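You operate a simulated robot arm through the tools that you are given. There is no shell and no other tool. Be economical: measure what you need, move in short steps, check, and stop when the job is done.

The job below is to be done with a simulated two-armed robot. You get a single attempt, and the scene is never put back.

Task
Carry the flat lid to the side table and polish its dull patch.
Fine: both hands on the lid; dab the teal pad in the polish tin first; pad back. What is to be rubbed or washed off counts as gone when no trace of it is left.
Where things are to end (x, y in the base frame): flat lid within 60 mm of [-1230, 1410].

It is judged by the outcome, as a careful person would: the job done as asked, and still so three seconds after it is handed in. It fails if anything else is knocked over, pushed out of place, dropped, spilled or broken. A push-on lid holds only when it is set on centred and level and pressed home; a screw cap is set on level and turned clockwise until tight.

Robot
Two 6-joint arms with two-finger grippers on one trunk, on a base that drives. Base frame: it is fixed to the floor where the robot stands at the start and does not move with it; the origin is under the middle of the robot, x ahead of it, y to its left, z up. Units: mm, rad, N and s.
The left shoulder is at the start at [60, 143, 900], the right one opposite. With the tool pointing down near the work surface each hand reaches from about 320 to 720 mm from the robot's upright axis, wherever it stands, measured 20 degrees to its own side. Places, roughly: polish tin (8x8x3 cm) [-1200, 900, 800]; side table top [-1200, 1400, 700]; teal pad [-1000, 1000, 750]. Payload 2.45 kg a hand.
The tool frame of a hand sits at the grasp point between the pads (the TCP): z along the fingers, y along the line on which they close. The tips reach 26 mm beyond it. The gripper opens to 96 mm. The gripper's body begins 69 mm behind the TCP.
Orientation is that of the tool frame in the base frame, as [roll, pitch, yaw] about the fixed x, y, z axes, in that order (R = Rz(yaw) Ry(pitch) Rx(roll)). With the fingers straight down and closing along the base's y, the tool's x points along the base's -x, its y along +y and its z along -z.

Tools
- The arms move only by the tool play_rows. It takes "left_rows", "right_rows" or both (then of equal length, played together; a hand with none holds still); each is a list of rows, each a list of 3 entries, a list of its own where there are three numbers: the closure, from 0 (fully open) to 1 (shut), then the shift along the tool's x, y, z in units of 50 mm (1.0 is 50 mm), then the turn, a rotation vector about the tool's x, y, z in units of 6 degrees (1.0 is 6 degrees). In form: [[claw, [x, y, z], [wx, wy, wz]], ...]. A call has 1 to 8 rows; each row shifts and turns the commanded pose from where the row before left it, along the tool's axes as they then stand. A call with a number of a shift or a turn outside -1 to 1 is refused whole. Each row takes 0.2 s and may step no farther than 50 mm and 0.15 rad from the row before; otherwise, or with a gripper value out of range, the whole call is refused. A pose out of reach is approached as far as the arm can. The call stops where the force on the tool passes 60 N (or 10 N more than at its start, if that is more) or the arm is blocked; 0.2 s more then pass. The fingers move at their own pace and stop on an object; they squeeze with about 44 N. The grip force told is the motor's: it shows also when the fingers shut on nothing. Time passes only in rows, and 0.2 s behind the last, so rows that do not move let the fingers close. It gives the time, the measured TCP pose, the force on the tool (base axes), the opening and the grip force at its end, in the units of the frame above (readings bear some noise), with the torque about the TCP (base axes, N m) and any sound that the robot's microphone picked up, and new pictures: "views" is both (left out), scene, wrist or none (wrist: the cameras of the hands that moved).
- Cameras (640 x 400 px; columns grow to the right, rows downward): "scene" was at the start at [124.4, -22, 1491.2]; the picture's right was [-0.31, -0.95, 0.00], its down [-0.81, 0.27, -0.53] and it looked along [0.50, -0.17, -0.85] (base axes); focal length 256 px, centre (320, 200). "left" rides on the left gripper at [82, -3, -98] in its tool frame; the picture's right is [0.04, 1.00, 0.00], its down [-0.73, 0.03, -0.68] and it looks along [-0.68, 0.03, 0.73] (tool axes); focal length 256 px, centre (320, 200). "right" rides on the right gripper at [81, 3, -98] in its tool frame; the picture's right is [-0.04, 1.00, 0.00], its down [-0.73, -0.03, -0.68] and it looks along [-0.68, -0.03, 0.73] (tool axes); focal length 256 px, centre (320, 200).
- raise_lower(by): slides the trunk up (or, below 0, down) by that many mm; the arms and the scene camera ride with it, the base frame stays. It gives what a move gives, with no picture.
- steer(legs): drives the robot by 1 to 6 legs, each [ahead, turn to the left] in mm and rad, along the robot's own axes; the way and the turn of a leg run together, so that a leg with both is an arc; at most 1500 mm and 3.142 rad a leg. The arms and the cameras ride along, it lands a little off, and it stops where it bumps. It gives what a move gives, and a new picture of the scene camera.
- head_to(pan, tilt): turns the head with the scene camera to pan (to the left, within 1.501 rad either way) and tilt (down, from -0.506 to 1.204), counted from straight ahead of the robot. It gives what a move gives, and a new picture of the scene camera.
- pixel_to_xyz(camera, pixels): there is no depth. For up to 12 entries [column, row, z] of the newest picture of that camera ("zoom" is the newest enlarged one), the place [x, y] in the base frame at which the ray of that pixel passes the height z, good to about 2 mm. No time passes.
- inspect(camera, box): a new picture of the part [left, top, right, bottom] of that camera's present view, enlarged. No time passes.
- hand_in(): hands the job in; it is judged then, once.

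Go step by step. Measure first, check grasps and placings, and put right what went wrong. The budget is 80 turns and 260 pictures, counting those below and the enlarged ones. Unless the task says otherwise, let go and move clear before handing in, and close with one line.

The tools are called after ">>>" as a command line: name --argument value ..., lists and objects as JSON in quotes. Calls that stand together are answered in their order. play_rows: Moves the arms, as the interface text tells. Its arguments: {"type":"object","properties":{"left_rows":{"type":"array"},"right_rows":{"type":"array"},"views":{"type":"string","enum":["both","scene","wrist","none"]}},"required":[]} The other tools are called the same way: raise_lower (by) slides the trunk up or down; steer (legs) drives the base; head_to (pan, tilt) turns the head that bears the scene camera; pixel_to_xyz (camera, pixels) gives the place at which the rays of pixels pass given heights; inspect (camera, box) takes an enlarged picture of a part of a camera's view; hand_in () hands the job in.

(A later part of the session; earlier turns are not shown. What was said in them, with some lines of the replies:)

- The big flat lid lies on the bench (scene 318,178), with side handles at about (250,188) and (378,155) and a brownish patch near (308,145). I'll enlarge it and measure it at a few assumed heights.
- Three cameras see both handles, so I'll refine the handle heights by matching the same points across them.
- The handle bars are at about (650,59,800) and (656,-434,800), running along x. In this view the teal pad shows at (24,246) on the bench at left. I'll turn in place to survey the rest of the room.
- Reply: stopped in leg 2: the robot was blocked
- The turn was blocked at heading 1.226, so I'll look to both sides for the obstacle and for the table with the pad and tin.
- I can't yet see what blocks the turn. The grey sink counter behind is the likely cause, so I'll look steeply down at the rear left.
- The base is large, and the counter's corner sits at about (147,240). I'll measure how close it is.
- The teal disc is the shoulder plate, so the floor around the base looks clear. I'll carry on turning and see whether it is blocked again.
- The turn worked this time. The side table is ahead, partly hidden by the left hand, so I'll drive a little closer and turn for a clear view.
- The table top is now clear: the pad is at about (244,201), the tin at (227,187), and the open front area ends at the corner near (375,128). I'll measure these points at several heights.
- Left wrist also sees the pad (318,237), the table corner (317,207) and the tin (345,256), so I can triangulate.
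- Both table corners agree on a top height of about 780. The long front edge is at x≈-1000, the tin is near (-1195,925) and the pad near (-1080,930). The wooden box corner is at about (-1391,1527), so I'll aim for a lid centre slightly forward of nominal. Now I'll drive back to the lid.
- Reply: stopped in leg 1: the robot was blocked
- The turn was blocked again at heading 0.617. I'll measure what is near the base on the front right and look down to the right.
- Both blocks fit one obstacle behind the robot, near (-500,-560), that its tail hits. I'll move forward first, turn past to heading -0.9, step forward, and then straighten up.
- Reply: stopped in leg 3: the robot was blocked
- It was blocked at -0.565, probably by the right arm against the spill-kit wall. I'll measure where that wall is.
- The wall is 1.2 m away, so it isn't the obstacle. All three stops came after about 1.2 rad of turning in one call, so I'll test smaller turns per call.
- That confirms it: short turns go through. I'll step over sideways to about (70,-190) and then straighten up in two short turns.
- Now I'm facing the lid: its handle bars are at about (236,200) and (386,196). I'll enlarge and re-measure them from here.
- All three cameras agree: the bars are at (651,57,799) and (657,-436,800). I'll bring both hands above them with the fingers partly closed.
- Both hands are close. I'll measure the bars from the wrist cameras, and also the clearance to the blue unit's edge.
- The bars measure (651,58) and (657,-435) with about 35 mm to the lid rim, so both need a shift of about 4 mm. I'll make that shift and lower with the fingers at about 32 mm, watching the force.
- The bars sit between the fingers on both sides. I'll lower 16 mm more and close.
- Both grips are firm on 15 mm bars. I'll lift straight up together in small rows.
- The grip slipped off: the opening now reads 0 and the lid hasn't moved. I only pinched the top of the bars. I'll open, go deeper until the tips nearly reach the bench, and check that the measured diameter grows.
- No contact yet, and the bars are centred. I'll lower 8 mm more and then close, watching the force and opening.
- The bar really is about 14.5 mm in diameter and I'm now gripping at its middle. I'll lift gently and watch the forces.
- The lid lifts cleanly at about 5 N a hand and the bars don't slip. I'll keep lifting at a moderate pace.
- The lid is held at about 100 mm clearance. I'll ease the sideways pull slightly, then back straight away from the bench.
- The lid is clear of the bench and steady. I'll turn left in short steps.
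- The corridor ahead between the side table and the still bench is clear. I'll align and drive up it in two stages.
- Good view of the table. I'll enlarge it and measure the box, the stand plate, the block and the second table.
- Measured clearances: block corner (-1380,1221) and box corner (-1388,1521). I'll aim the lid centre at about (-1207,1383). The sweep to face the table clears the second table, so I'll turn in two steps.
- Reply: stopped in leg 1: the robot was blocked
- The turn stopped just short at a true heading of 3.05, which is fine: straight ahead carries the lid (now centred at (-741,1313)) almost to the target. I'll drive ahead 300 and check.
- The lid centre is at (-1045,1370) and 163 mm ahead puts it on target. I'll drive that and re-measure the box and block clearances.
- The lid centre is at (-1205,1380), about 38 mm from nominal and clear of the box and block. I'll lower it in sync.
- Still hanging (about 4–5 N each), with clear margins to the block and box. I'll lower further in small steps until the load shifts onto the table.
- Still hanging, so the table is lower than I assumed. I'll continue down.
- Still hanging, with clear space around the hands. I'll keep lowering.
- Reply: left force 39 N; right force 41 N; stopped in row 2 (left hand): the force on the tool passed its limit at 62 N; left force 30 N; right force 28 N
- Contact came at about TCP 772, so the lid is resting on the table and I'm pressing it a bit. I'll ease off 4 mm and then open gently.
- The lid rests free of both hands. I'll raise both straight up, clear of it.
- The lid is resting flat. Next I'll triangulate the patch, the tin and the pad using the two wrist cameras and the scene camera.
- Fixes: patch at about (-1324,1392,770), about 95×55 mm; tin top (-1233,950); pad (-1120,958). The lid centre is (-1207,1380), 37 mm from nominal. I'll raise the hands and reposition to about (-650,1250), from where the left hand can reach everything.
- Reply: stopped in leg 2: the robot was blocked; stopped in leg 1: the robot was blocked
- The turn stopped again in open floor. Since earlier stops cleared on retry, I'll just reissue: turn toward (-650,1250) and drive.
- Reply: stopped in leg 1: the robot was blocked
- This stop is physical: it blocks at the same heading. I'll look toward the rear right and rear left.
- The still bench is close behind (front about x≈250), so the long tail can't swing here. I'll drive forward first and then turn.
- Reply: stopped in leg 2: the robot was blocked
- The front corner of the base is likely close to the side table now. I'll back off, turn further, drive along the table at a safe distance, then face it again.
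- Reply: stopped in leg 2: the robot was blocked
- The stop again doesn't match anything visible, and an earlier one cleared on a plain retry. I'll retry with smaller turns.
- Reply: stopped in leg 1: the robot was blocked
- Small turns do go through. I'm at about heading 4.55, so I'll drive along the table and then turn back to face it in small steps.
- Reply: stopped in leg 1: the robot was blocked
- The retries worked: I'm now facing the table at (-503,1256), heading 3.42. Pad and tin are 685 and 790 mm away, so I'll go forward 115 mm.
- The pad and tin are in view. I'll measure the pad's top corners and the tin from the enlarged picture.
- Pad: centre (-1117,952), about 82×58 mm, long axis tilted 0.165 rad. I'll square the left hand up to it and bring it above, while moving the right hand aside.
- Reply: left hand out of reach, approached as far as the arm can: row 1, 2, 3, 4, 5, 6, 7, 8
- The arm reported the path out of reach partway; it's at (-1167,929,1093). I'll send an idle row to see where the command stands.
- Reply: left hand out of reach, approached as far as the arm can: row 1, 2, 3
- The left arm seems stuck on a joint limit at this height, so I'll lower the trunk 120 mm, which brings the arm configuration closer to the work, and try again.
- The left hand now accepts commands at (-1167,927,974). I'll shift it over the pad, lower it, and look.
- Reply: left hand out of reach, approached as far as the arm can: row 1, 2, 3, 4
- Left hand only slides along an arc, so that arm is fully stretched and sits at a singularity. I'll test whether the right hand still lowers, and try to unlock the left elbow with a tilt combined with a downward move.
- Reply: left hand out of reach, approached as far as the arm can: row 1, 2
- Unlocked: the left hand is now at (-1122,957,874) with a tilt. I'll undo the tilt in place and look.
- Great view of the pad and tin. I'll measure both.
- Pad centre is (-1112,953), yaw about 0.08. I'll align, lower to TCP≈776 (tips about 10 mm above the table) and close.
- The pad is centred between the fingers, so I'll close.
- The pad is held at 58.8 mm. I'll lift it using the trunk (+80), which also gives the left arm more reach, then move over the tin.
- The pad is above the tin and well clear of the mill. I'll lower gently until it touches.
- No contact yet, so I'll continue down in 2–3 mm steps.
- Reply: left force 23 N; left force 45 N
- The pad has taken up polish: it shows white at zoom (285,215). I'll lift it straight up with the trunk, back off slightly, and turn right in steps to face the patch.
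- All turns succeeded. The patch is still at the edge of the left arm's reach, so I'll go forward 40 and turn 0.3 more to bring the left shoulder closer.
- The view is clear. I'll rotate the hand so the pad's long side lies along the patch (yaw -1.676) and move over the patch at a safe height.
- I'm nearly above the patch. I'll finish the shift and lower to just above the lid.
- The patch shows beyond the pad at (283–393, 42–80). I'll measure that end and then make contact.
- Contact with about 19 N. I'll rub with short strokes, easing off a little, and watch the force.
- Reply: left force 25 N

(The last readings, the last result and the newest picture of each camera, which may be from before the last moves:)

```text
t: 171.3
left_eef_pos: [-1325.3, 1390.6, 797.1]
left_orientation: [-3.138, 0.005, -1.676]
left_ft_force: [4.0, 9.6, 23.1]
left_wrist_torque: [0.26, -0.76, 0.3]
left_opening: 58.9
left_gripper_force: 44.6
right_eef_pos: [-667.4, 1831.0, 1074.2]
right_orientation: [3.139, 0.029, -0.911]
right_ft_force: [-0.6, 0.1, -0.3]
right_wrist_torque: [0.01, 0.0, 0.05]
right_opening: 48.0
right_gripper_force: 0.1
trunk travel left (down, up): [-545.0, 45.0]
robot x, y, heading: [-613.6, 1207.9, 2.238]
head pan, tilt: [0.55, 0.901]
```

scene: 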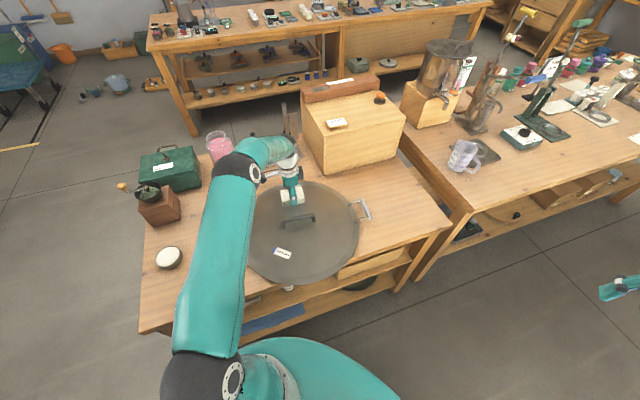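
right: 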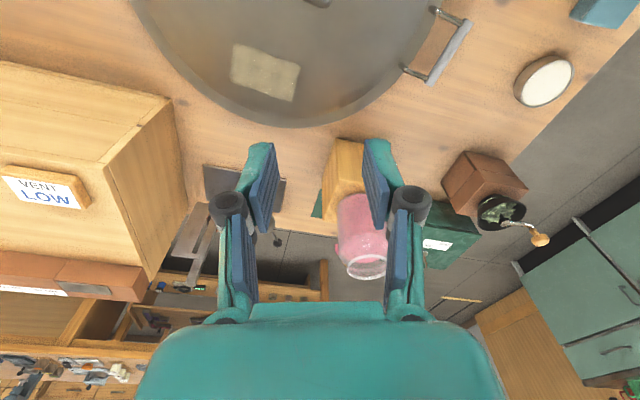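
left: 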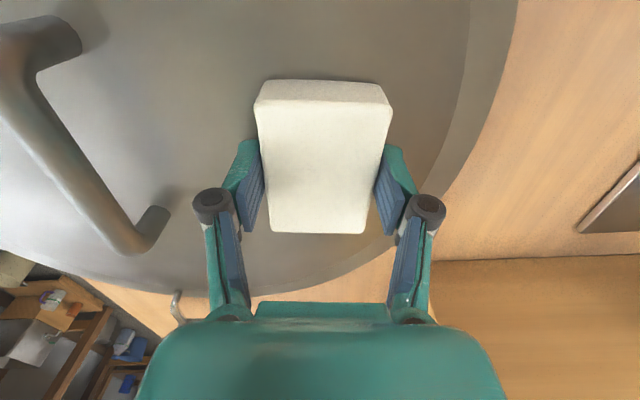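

The exposed end of the patch is already gone. I'll do another round with wider coverage.

>>> play_rows --left_rows '[[1, [0.35, 0.15, 0], [0, 0, 0]], [1, [-0.35, 0, 0], [0, 0, 0]], [1, [-0.4, 0, 0], [0, 0, 0]], [1, [0.4, -0.15, 0], [0, 0, 0]], [1, [0.4, -0.15, 0], [0, 0, 0]], [1, [-0.4, 0, 0], [0, 0, 0]], [1, [-0.4, 0, 0], [0, 0, 0]], [1, [0.4, 0.15, 0], [0, 0, 0]]]' --views "none"

>>> play_rows --left_rows '[[1, [0.35, 0.2, 0], [0, 0, 0]], [1, [-0.35, 0, 0], [0, 0, 0]], [1, [-0.4, 0, 0], [0, 0, 0]], [1, [0.4, -0.2, 0], [0, 0, 0]], [1, [0.4, -0.2, 0], [0, 0, 0]], [1, [-0.4, 0, 0], [0, 0, 0]], [1, [-0.4, 0, 0], [0, 0, 0]], [1, [0.4, 0.2, 0], [0, 0, 0]]]' --views "none"

>>> play_rows --left_rows '[[1, [0, 0, -0.2], [0, 0, 0]], [1, [0, 0, -0.8], [0, 0, 0]], [1, [0, 0, -0.8], [0, 0, 0]], [1, [-0.6, 0, -0.5], [0, 0, 0]], [1, [-0.8, 0, 0], [0, 0, 0]]]' --views "both"

>>> inspect --camera "scene" --box '[230, 150, 390, 290]'

```text
t: 173.1
left_eef_pos: [-1326.4, 1389.3, 797.6]
left_orientation: [3.142, 0.004, -1.676]
left_ft_force: [2.8, 8.7, 18.8]
left_wrist_torque: [0.19, -0.66, 0.19]
left_opening: 58.7
left_gripper_force: 44.2
right_eef_pos: [-668.1, 1831.7, 1074.2]
right_orientation: [3.137, 0.031, -0.911]
right_ft_force: [-0.4, 0.1, 1.0]
right_wrist_torque: [0.01, 0.01, 0.0]
right_opening: 47.7
right_gripper_force: 0.0
trunk travel left (down, up): [-545.0, 45.0]
robot x, y, heading: [-615.7, 1209.0, 2.245]
head pan, tilt: [0.55, 0.901]
```

```text
t: 174.9
left_eef_pos: [-1326.4, 1389.0, 798.0]
left_orientation: [-3.14, 0.006, -1.676]
left_ft_force: [3.2, 5.9, 15.1]
left_wrist_torque: [0.1, -0.5, 0.19]
left_opening: 58.7
left_gripper_force: 44.0
right_eef_pos: [-668.1, 1831.2, 1074.3]
right_orientation: [3.139, 0.031, -0.909]
right_ft_force: [1.0, -0.6, 0.6]
right_wrist_torque: [0.02, 0.03, 0.01]
right_opening: 47.8
right_gripper_force: 0.0
trunk travel left (down, up): [-545.0, 45.0]
robot x, y, heading: [-613.5, 1209.9, 2.241]
head pan, tilt: [0.55, 0.901]
```

```text
t: 176.1
left_eef_pos: [-1321.1, 1459.6, 907.9]
left_orientation: [-3.14, -0.001, -1.673]
left_ft_force: [-0.1, 0.6, -0.3]
left_wrist_torque: [-0.02, -0.02, 0.03]
left_opening: 58.8
left_gripper_force: 43.8
right_eef_pos: [-669.4, 1833.0, 1073.7]
right_orientation: [3.139, 0.025, -0.911]
right_ft_force: [0.4, 0.3, -0.5]
right_wrist_torque: [-0.03, -0.01, 0.03]
right_opening: 48.1
right_gripper_force: 0.0
trunk travel left (down, up): [-545.0, 45.0]
robot x, y, heading: [-615.9, 1206.8, 2.247]
head pan, tilt: [0.55, 0.901]
```

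scene: 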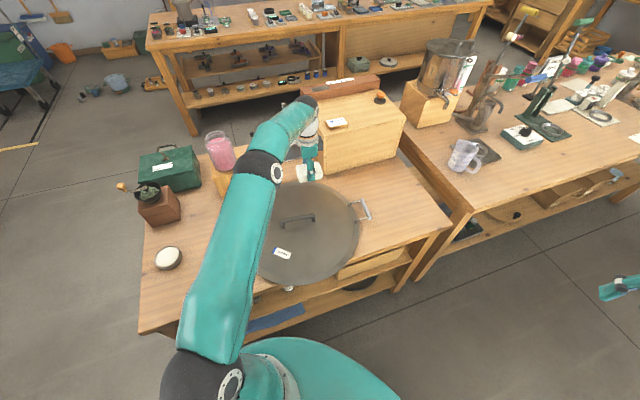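
left: 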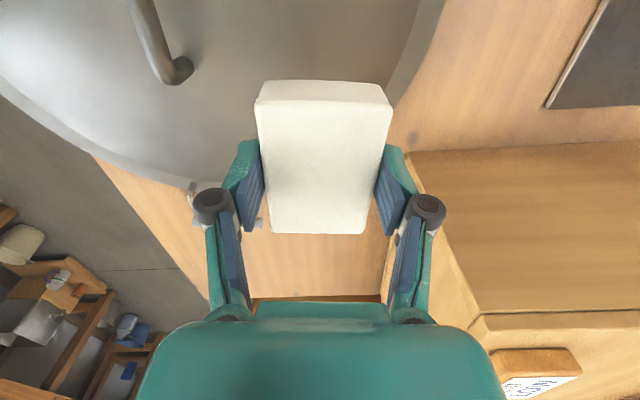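

```text
2.86 times, centred on (310, 220) of scene
```

zoom: 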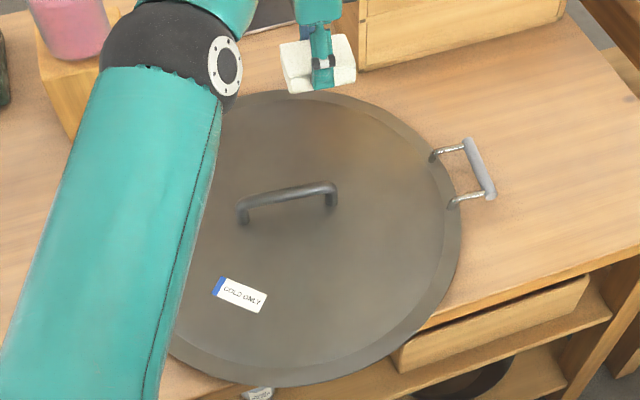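

The patch appears gone. I'll move the hand clear of the box and inspect the spot closely.

>>> play_rows --left_rows '[[1, [0, -0.8, 0], [0, 0, 0]], [1, [-0.3, -0.8, 0], [0, 0, 0]], [1, [-0.5, -0.8, 0], [0, 0, 0]], [1, [-0.6, -0.7, 0], [0, 0, 0]], [1, [-0.6, -0.7, 0], [0, 0, 0]], [1, [-0.6, -0.7, 0], [0, 0, 0]]]' --views "both"

>>> inspect --camera "scene" --box '[230, 160, 390, 280]'

>>> inspect --camera "left" --box '[200, 0, 560, 200]'

```text
t: 177.5
left_eef_pos: [-1080.5, 1564.1, 912.2]
left_orientation: [-3.14, 0.001, -1.674]
left_ft_force: [0.2, 0.2, -0.5]
left_wrist_torque: [-0.03, 0.0, 0.01]
left_opening: 58.7
left_gripper_force: 43.9
right_eef_pos: [-669.3, 1832.6, 1074.4]
right_orientation: [3.137, 0.028, -0.911]
right_ft_force: [-0.3, 0.7, -0.4]
right_wrist_torque: [-0.03, 0.03, -0.04]
right_opening: 48.1
right_gripper_force: 0.0
trunk travel left (down, up): [-545.0, 45.0]
robot x, y, heading: [-614.3, 1212.2, 2.241]
head pan, tilt: [0.55, 0.901]
```

scene: 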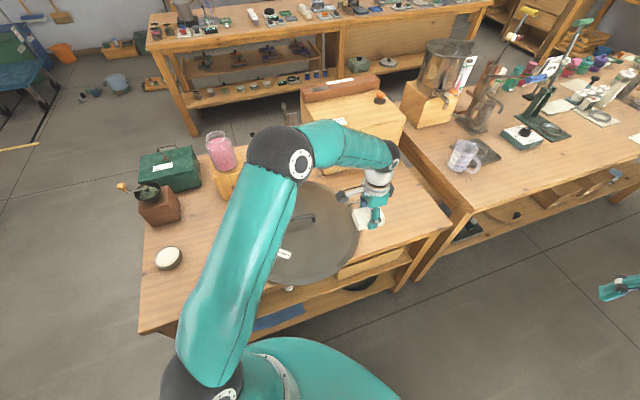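
left: 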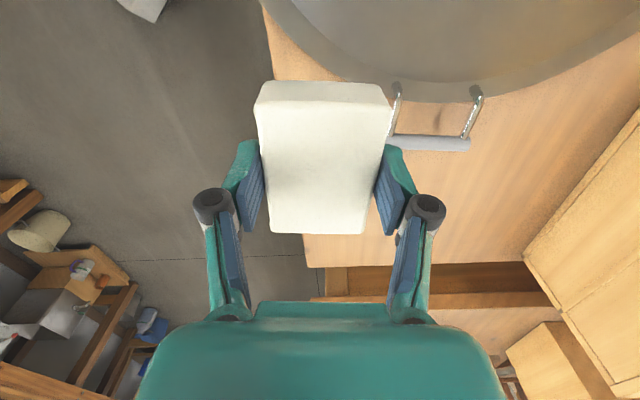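

```text
3.33 times, centred on (310, 220) of scene
```

zoom: 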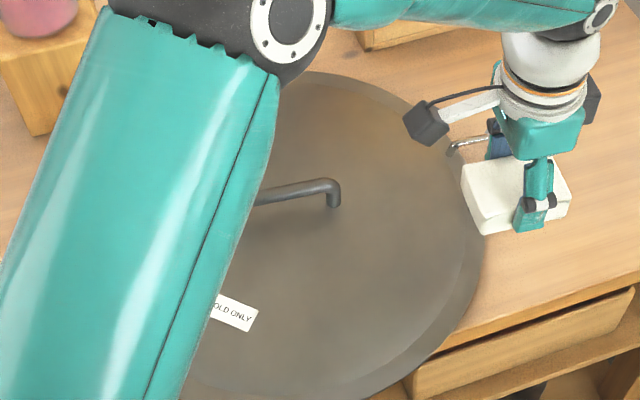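

```text
1.78 times, centred on (380, 100) of left
```

zoom: 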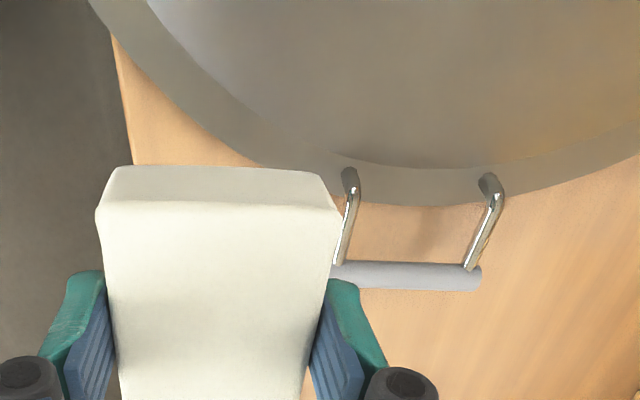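

The arm hides the spot here. I'll turn back left in steps, which carries the pad towards its home, and check the lid from there.

>>> steer --legs '[[0, 0.3]]'

>>> steer --legs '[[-40, 0], [0, 0.3]]'

>>> steer --legs '[[0, 0.3]]'

>>> steer --legs '[[0, 0.3]]'

>>> head_to --pan -0.1 --tilt 0.9

```text
t: 178.9
left_eef_pos: [-1164.1, 1412.8, 911.2]
left_orientation: [-3.139, 0.002, -1.38]
left_ft_force: [-0.2, -0.4, -0.6]
left_wrist_torque: [-0.02, -0.03, -0.01]
left_opening: 58.8
left_gripper_force: 44.2
right_eef_pos: [-850.7, 1789.5, 1073.6]
right_orientation: [3.138, 0.028, -0.614]
right_ft_force: [-0.2, 0.2, 0.2]
right_wrist_torque: [-0.01, -0.02, -0.01]
right_opening: 47.8
right_gripper_force: 0.1
trunk travel left (down, up): [-545.0, 45.0]
robot x, y, heading: [-605.9, 1225.4, 2.54]
head pan, tilt: [0.55, 0.901]
```

scene: 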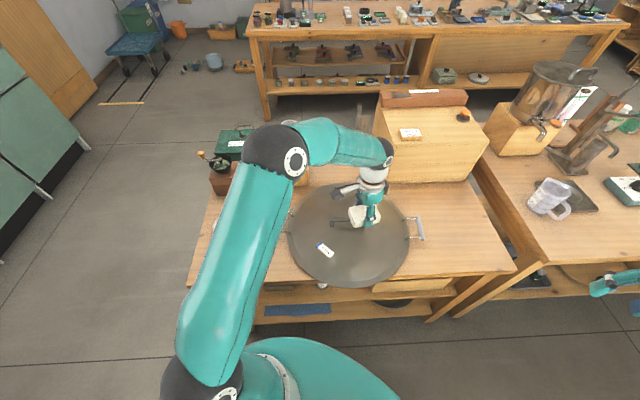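

```text
t: 180.9
left_eef_pos: [-1167.6, 1217.5, 912.3]
left_orientation: [-3.138, 0.002, -1.079]
left_ft_force: [-0.2, 0.2, -0.3]
left_wrist_torque: [-0.01, -0.01, 0.01]
left_opening: 58.9
left_gripper_force: 43.9
right_eef_pos: [-978.0, 1670.4, 1074.8]
right_orientation: [3.139, 0.029, -0.315]
right_ft_force: [-0.7, -0.2, -0.1]
right_wrist_torque: [0.03, 0.0, 0.0]
right_opening: 47.8
right_gripper_force: 0.0
trunk travel left (down, up): [-545.0, 45.0]
robot x, y, heading: [-572.6, 1212.5, 2.842]
head pan, tilt: [0.55, 0.901]
```

scene: 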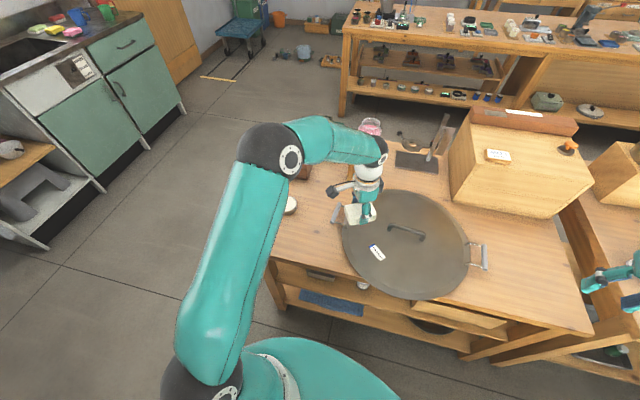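

```text
t: 182.4
left_eef_pos: [-1140.2, 1040.8, 913.5]
left_orientation: [-3.141, 0.002, -0.776]
left_ft_force: [-0.3, -0.8, 0.0]
left_wrist_torque: [0.02, -0.01, 0.01]
left_opening: 58.8
left_gripper_force: 43.9
right_eef_pos: [-1095.5, 1529.8, 1076.3]
right_orientation: [3.137, 0.027, -0.013]
right_ft_force: [0.1, 0.3, 0.5]
right_wrist_torque: [0.02, 0.02, 0.01]
right_opening: 47.7
right_gripper_force: 0.1
trunk travel left (down, up): [-545.0, 45.0]
robot x, y, heading: [-573.0, 1228.1, -3.141]
head pan, tilt: [0.55, 0.901]
```

scene: 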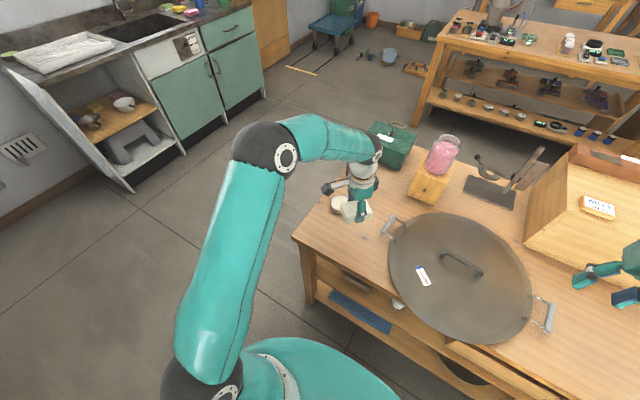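

```text
t: 183.8
left_eef_pos: [-1058.4, 884.7, 913.6]
left_orientation: [-3.141, 0.002, -0.482]
left_ft_force: [0.3, -1.0, 0.3]
left_wrist_torque: [-0.02, -0.01, 0.0]
left_opening: 58.9
left_gripper_force: 43.4
right_eef_pos: [-1156.1, 1366.0, 1075.2]
right_orientation: [3.139, 0.027, 0.281]
right_ft_force: [-0.5, -0.5, 1.4]
right_wrist_torque: [0.01, 0.03, -0.01]
right_opening: 47.9
right_gripper_force: 0.1
trunk travel left (down, up): [-545.0, 45.0]
robot x, y, heading: [-573.4, 1248.4, -2.845]
head pan, tilt: [0.55, 0.901]
```

scene: 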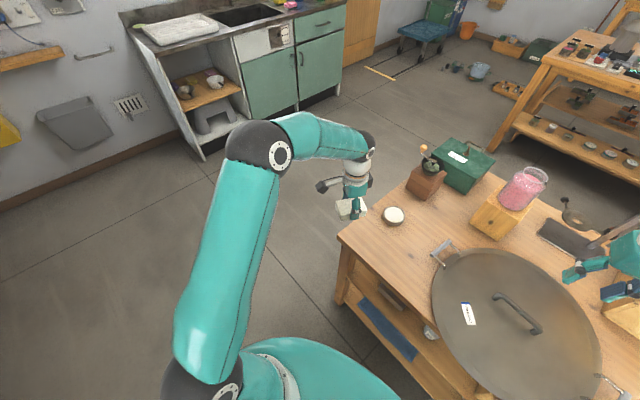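

```text
t: 184.8
left_eef_pos: [-1057.7, 884.1, 913.8]
left_orientation: [-3.14, 0.001, -0.48]
left_ft_force: [-0.6, 0.5, 0.0]
left_wrist_torque: [0.04, -0.02, -0.01]
left_opening: 58.6
left_gripper_force: 44.3
right_eef_pos: [-1155.9, 1365.3, 1077.1]
right_orientation: [3.138, 0.028, 0.282]
right_ft_force: [-0.8, -0.6, 0.0]
right_wrist_torque: [-0.01, -0.01, -0.01]
right_opening: 48.1
right_gripper_force: 0.0
trunk travel left (down, up): [-545.0, 45.0]
robot x, y, heading: [-571.7, 1241.0, -2.846]
head pan, tilt: [-0.099, 0.901]
```

scene: 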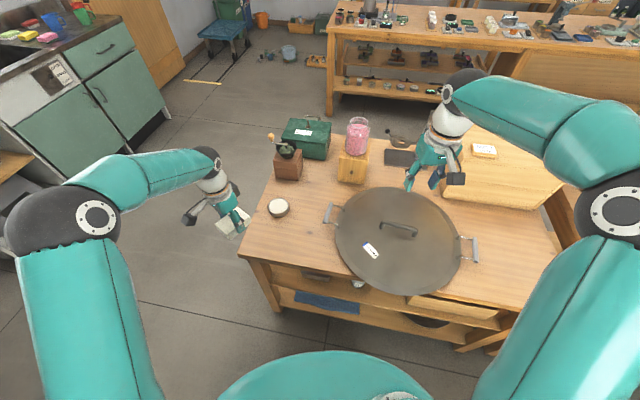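

The lid is visible now, so I'll inspect the former patch area and check the lid position.

>>> inspect --camera "scene" --box '[320, 170, 490, 300]'

>>> pixel_to_xyz --camera "scene" --pixels '[[327, 214, 765], [475, 250, 765]]'

>>> play_rows --right_rows '[[0.5, [0, 0, 0], [0, 0, 0]]]' --views "wrist"

```text
3.08 times, centred on (405, 235) of scene
```

zoom: 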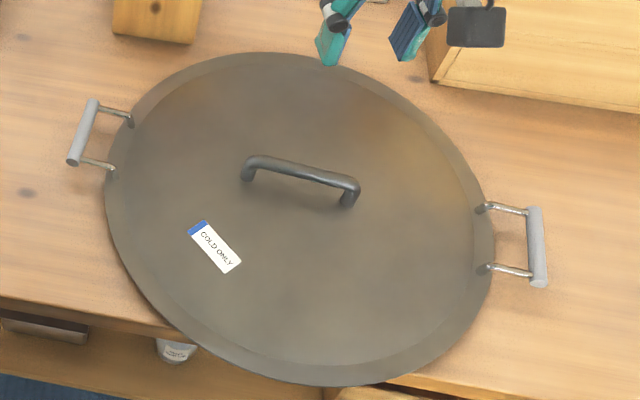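

```text
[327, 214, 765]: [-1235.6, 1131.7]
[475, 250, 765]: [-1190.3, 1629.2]
```

```text
t: 185.2
left_eef_pos: [-1058.4, 883.7, 914.3]
left_orientation: [-3.14, 0.002, -0.482]
left_ft_force: [0.8, -0.1, -0.1]
left_wrist_torque: [0.0, -0.02, -0.03]
left_opening: 58.6
left_gripper_force: 44.1
right_eef_pos: [-1157.2, 1366.8, 1075.6]
right_orientation: [3.139, 0.028, 0.281]
right_ft_force: [1.2, -0.1, 0.6]
right_wrist_torque: [-0.03, 0.01, 0.02]
right_opening: 48.1
right_gripper_force: 0.1
trunk travel left (down, up): [-545.0, 45.0]
robot x, y, heading: [-577.6, 1245.1, -2.845]
head pan, tilt: [-0.099, 0.901]
```

right: 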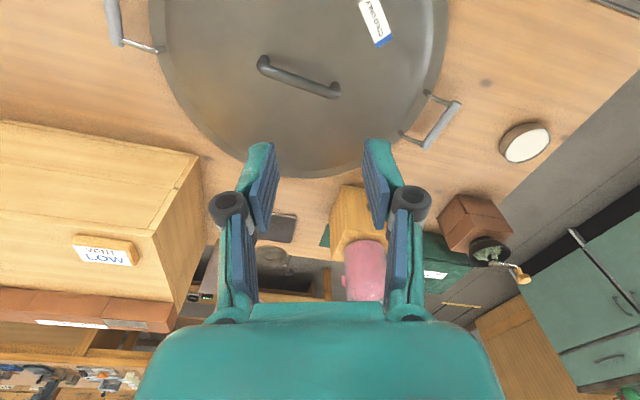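

No patch is visible from the scene camera. I'll take one close look through the right wrist camera and start bringing the pad home.

>>> inspect --camera "right" --box '[180, 50, 440, 180]'

>>> play_rows --left_rows '[[1, [0, 0, 0], [0, 0, -0.9]], [1, [0, 0, 0], [0, 0, -0.9]], [1, [0, 0, 0], [0, 0, -0.9]], [1, [0, 0, 0], [0, 0, -0.9]], [1, [0, 0, 0], [0, 0, -0.9]], [1, [0, 0, 0], [0, 0, -0.9]]]' --views "none"

```text
2.46 times, centred on (310, 115) of right
```

zoom: 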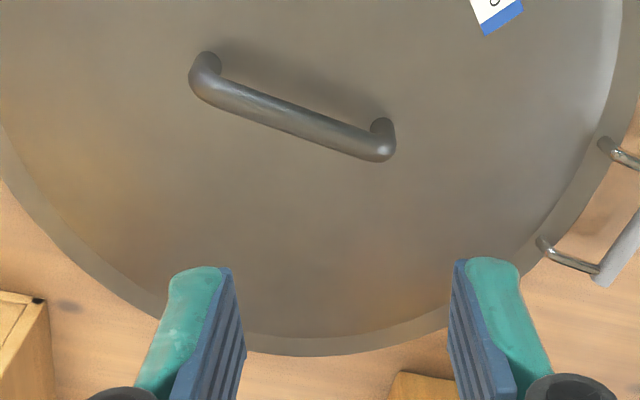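

```text
t: 186.7
left_eef_pos: [-1057.8, 883.4, 913.5]
left_orientation: [-3.139, -0.001, 0.085]
left_ft_force: [0.6, 0.3, -0.8]
left_wrist_torque: [0.01, 0.03, -0.01]
left_opening: 59.0
left_gripper_force: 44.1
right_eef_pos: [-1156.6, 1366.4, 1076.4]
right_orientation: [3.138, 0.028, 0.281]
right_ft_force: [-0.1, 0.0, 0.5]
right_wrist_torque: [0.02, 0.01, 0.02]
right_opening: 47.9
right_gripper_force: 0.2
trunk travel left (down, up): [-545.0, 45.0]
robot x, y, heading: [-573.9, 1241.9, -2.846]
head pan, tilt: [-0.099, 0.901]
5 turns are left
```

The lid is clean. With 5 turns left, I'll take the pad to its home spot (-1112,954) and lower it.

>>> play_rows --left_rows '[[1, [-0.48, -0.746, 0], [0, 0, 0]], [1, [-0.48, -0.746, 0], [0, 0, 0]], [1, [0, 0, 0.7], [0, 0, 0]], [1, [0, 0, 0.7], [0, 0, 0]], [1, [0, 0, 0.7], [0, 0, 0]], [1, [0, 0, 0.45], [0, 0, 0]], [1, [0, 0, 0.17], [0, 0, 0]]]' --views "wrist"

```text
t: 188.2
left_eef_pos: [-1113.9, 955.0, 778.6]
left_orientation: [-3.14, 0.0, 0.085]
left_ft_force: [-0.7, -0.7, -0.8]
left_wrist_torque: [0.0, 0.02, -0.01]
left_opening: 58.8
left_gripper_force: 44.2
right_eef_pos: [-1157.0, 1366.4, 1076.8]
right_orientation: [3.138, 0.028, 0.281]
right_ft_force: [0.0, -0.6, -0.4]
right_wrist_torque: [0.03, 0.01, 0.02]
right_opening: 47.9
right_gripper_force: 0.1
trunk travel left (down, up): [-545.0, 45.0]
robot x, y, heading: [-575.2, 1241.9, -2.843]
head pan, tilt: [-0.099, 0.901]
4 turns are left
```

left: 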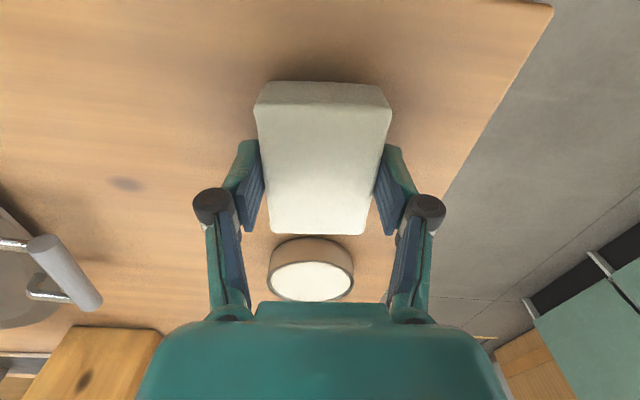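

The pad is 1–2 mm above its spot. I'll lower 2 mm, open, and rise clear.

>>> play_rows --left_rows '[[1, [0, 0, 0.04], [0, 0, 0]], [0.8, [0, 0, 0], [0, 0, 0]], [0, [0, 0, 0], [0, 0, 0]], [0, [0, 0, 0], [0, 0, 0]], [0, [0, 0, -0.4], [0, 0, 0]], [0, [0, 0, -0.8], [0, 0, 0]], [0, [0, 0, -0.8], [0, 0, 0]], [0, [0, 0, -0.8], [0, 0, 0]]]' --views "both"

```text
t: 190.1
left_eef_pos: [-1113.0, 953.4, 918.8]
left_orientation: [-3.14, 0.001, 0.085]
left_ft_force: [-0.1, 0.3, 0.5]
left_wrist_torque: [0.02, 0.01, 0.02]
left_opening: 96.1
left_gripper_force: 0.1
right_eef_pos: [-1155.3, 1367.2, 1077.5]
right_orientation: [3.138, 0.031, 0.281]
right_ft_force: [0.8, 1.2, 0.7]
right_wrist_torque: [0.0, -0.01, 0.04]
right_opening: 47.9
right_gripper_force: 0.1
trunk travel left (down, up): [-545.0, 45.0]
robot x, y, heading: [-576.3, 1246.2, -2.848]
head pan, tilt: [-0.099, 0.901]
3 turns are left
```

scene: 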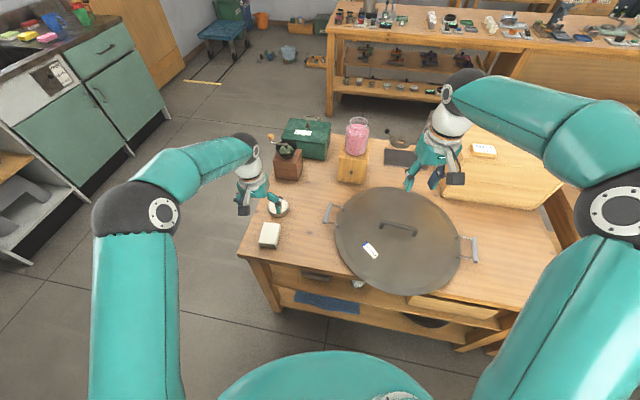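
left: 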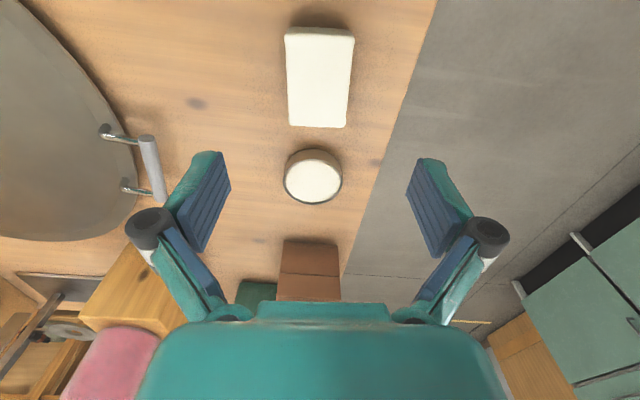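

The pad is flat in its place at (268,235), the tin is upright, and the lid is in position with no patch left. Both hands are clear, so I'm handing in.

>>> hand_in

```text
The job is handed in.
```

The job is handed in. The lid is on the side table, with its centre at about (-1213, 1380), roughly 35 mm from the mark. The dull patch is polished off with no trace visible, the pad is back in its place (still white with polish), and both hands are clear.
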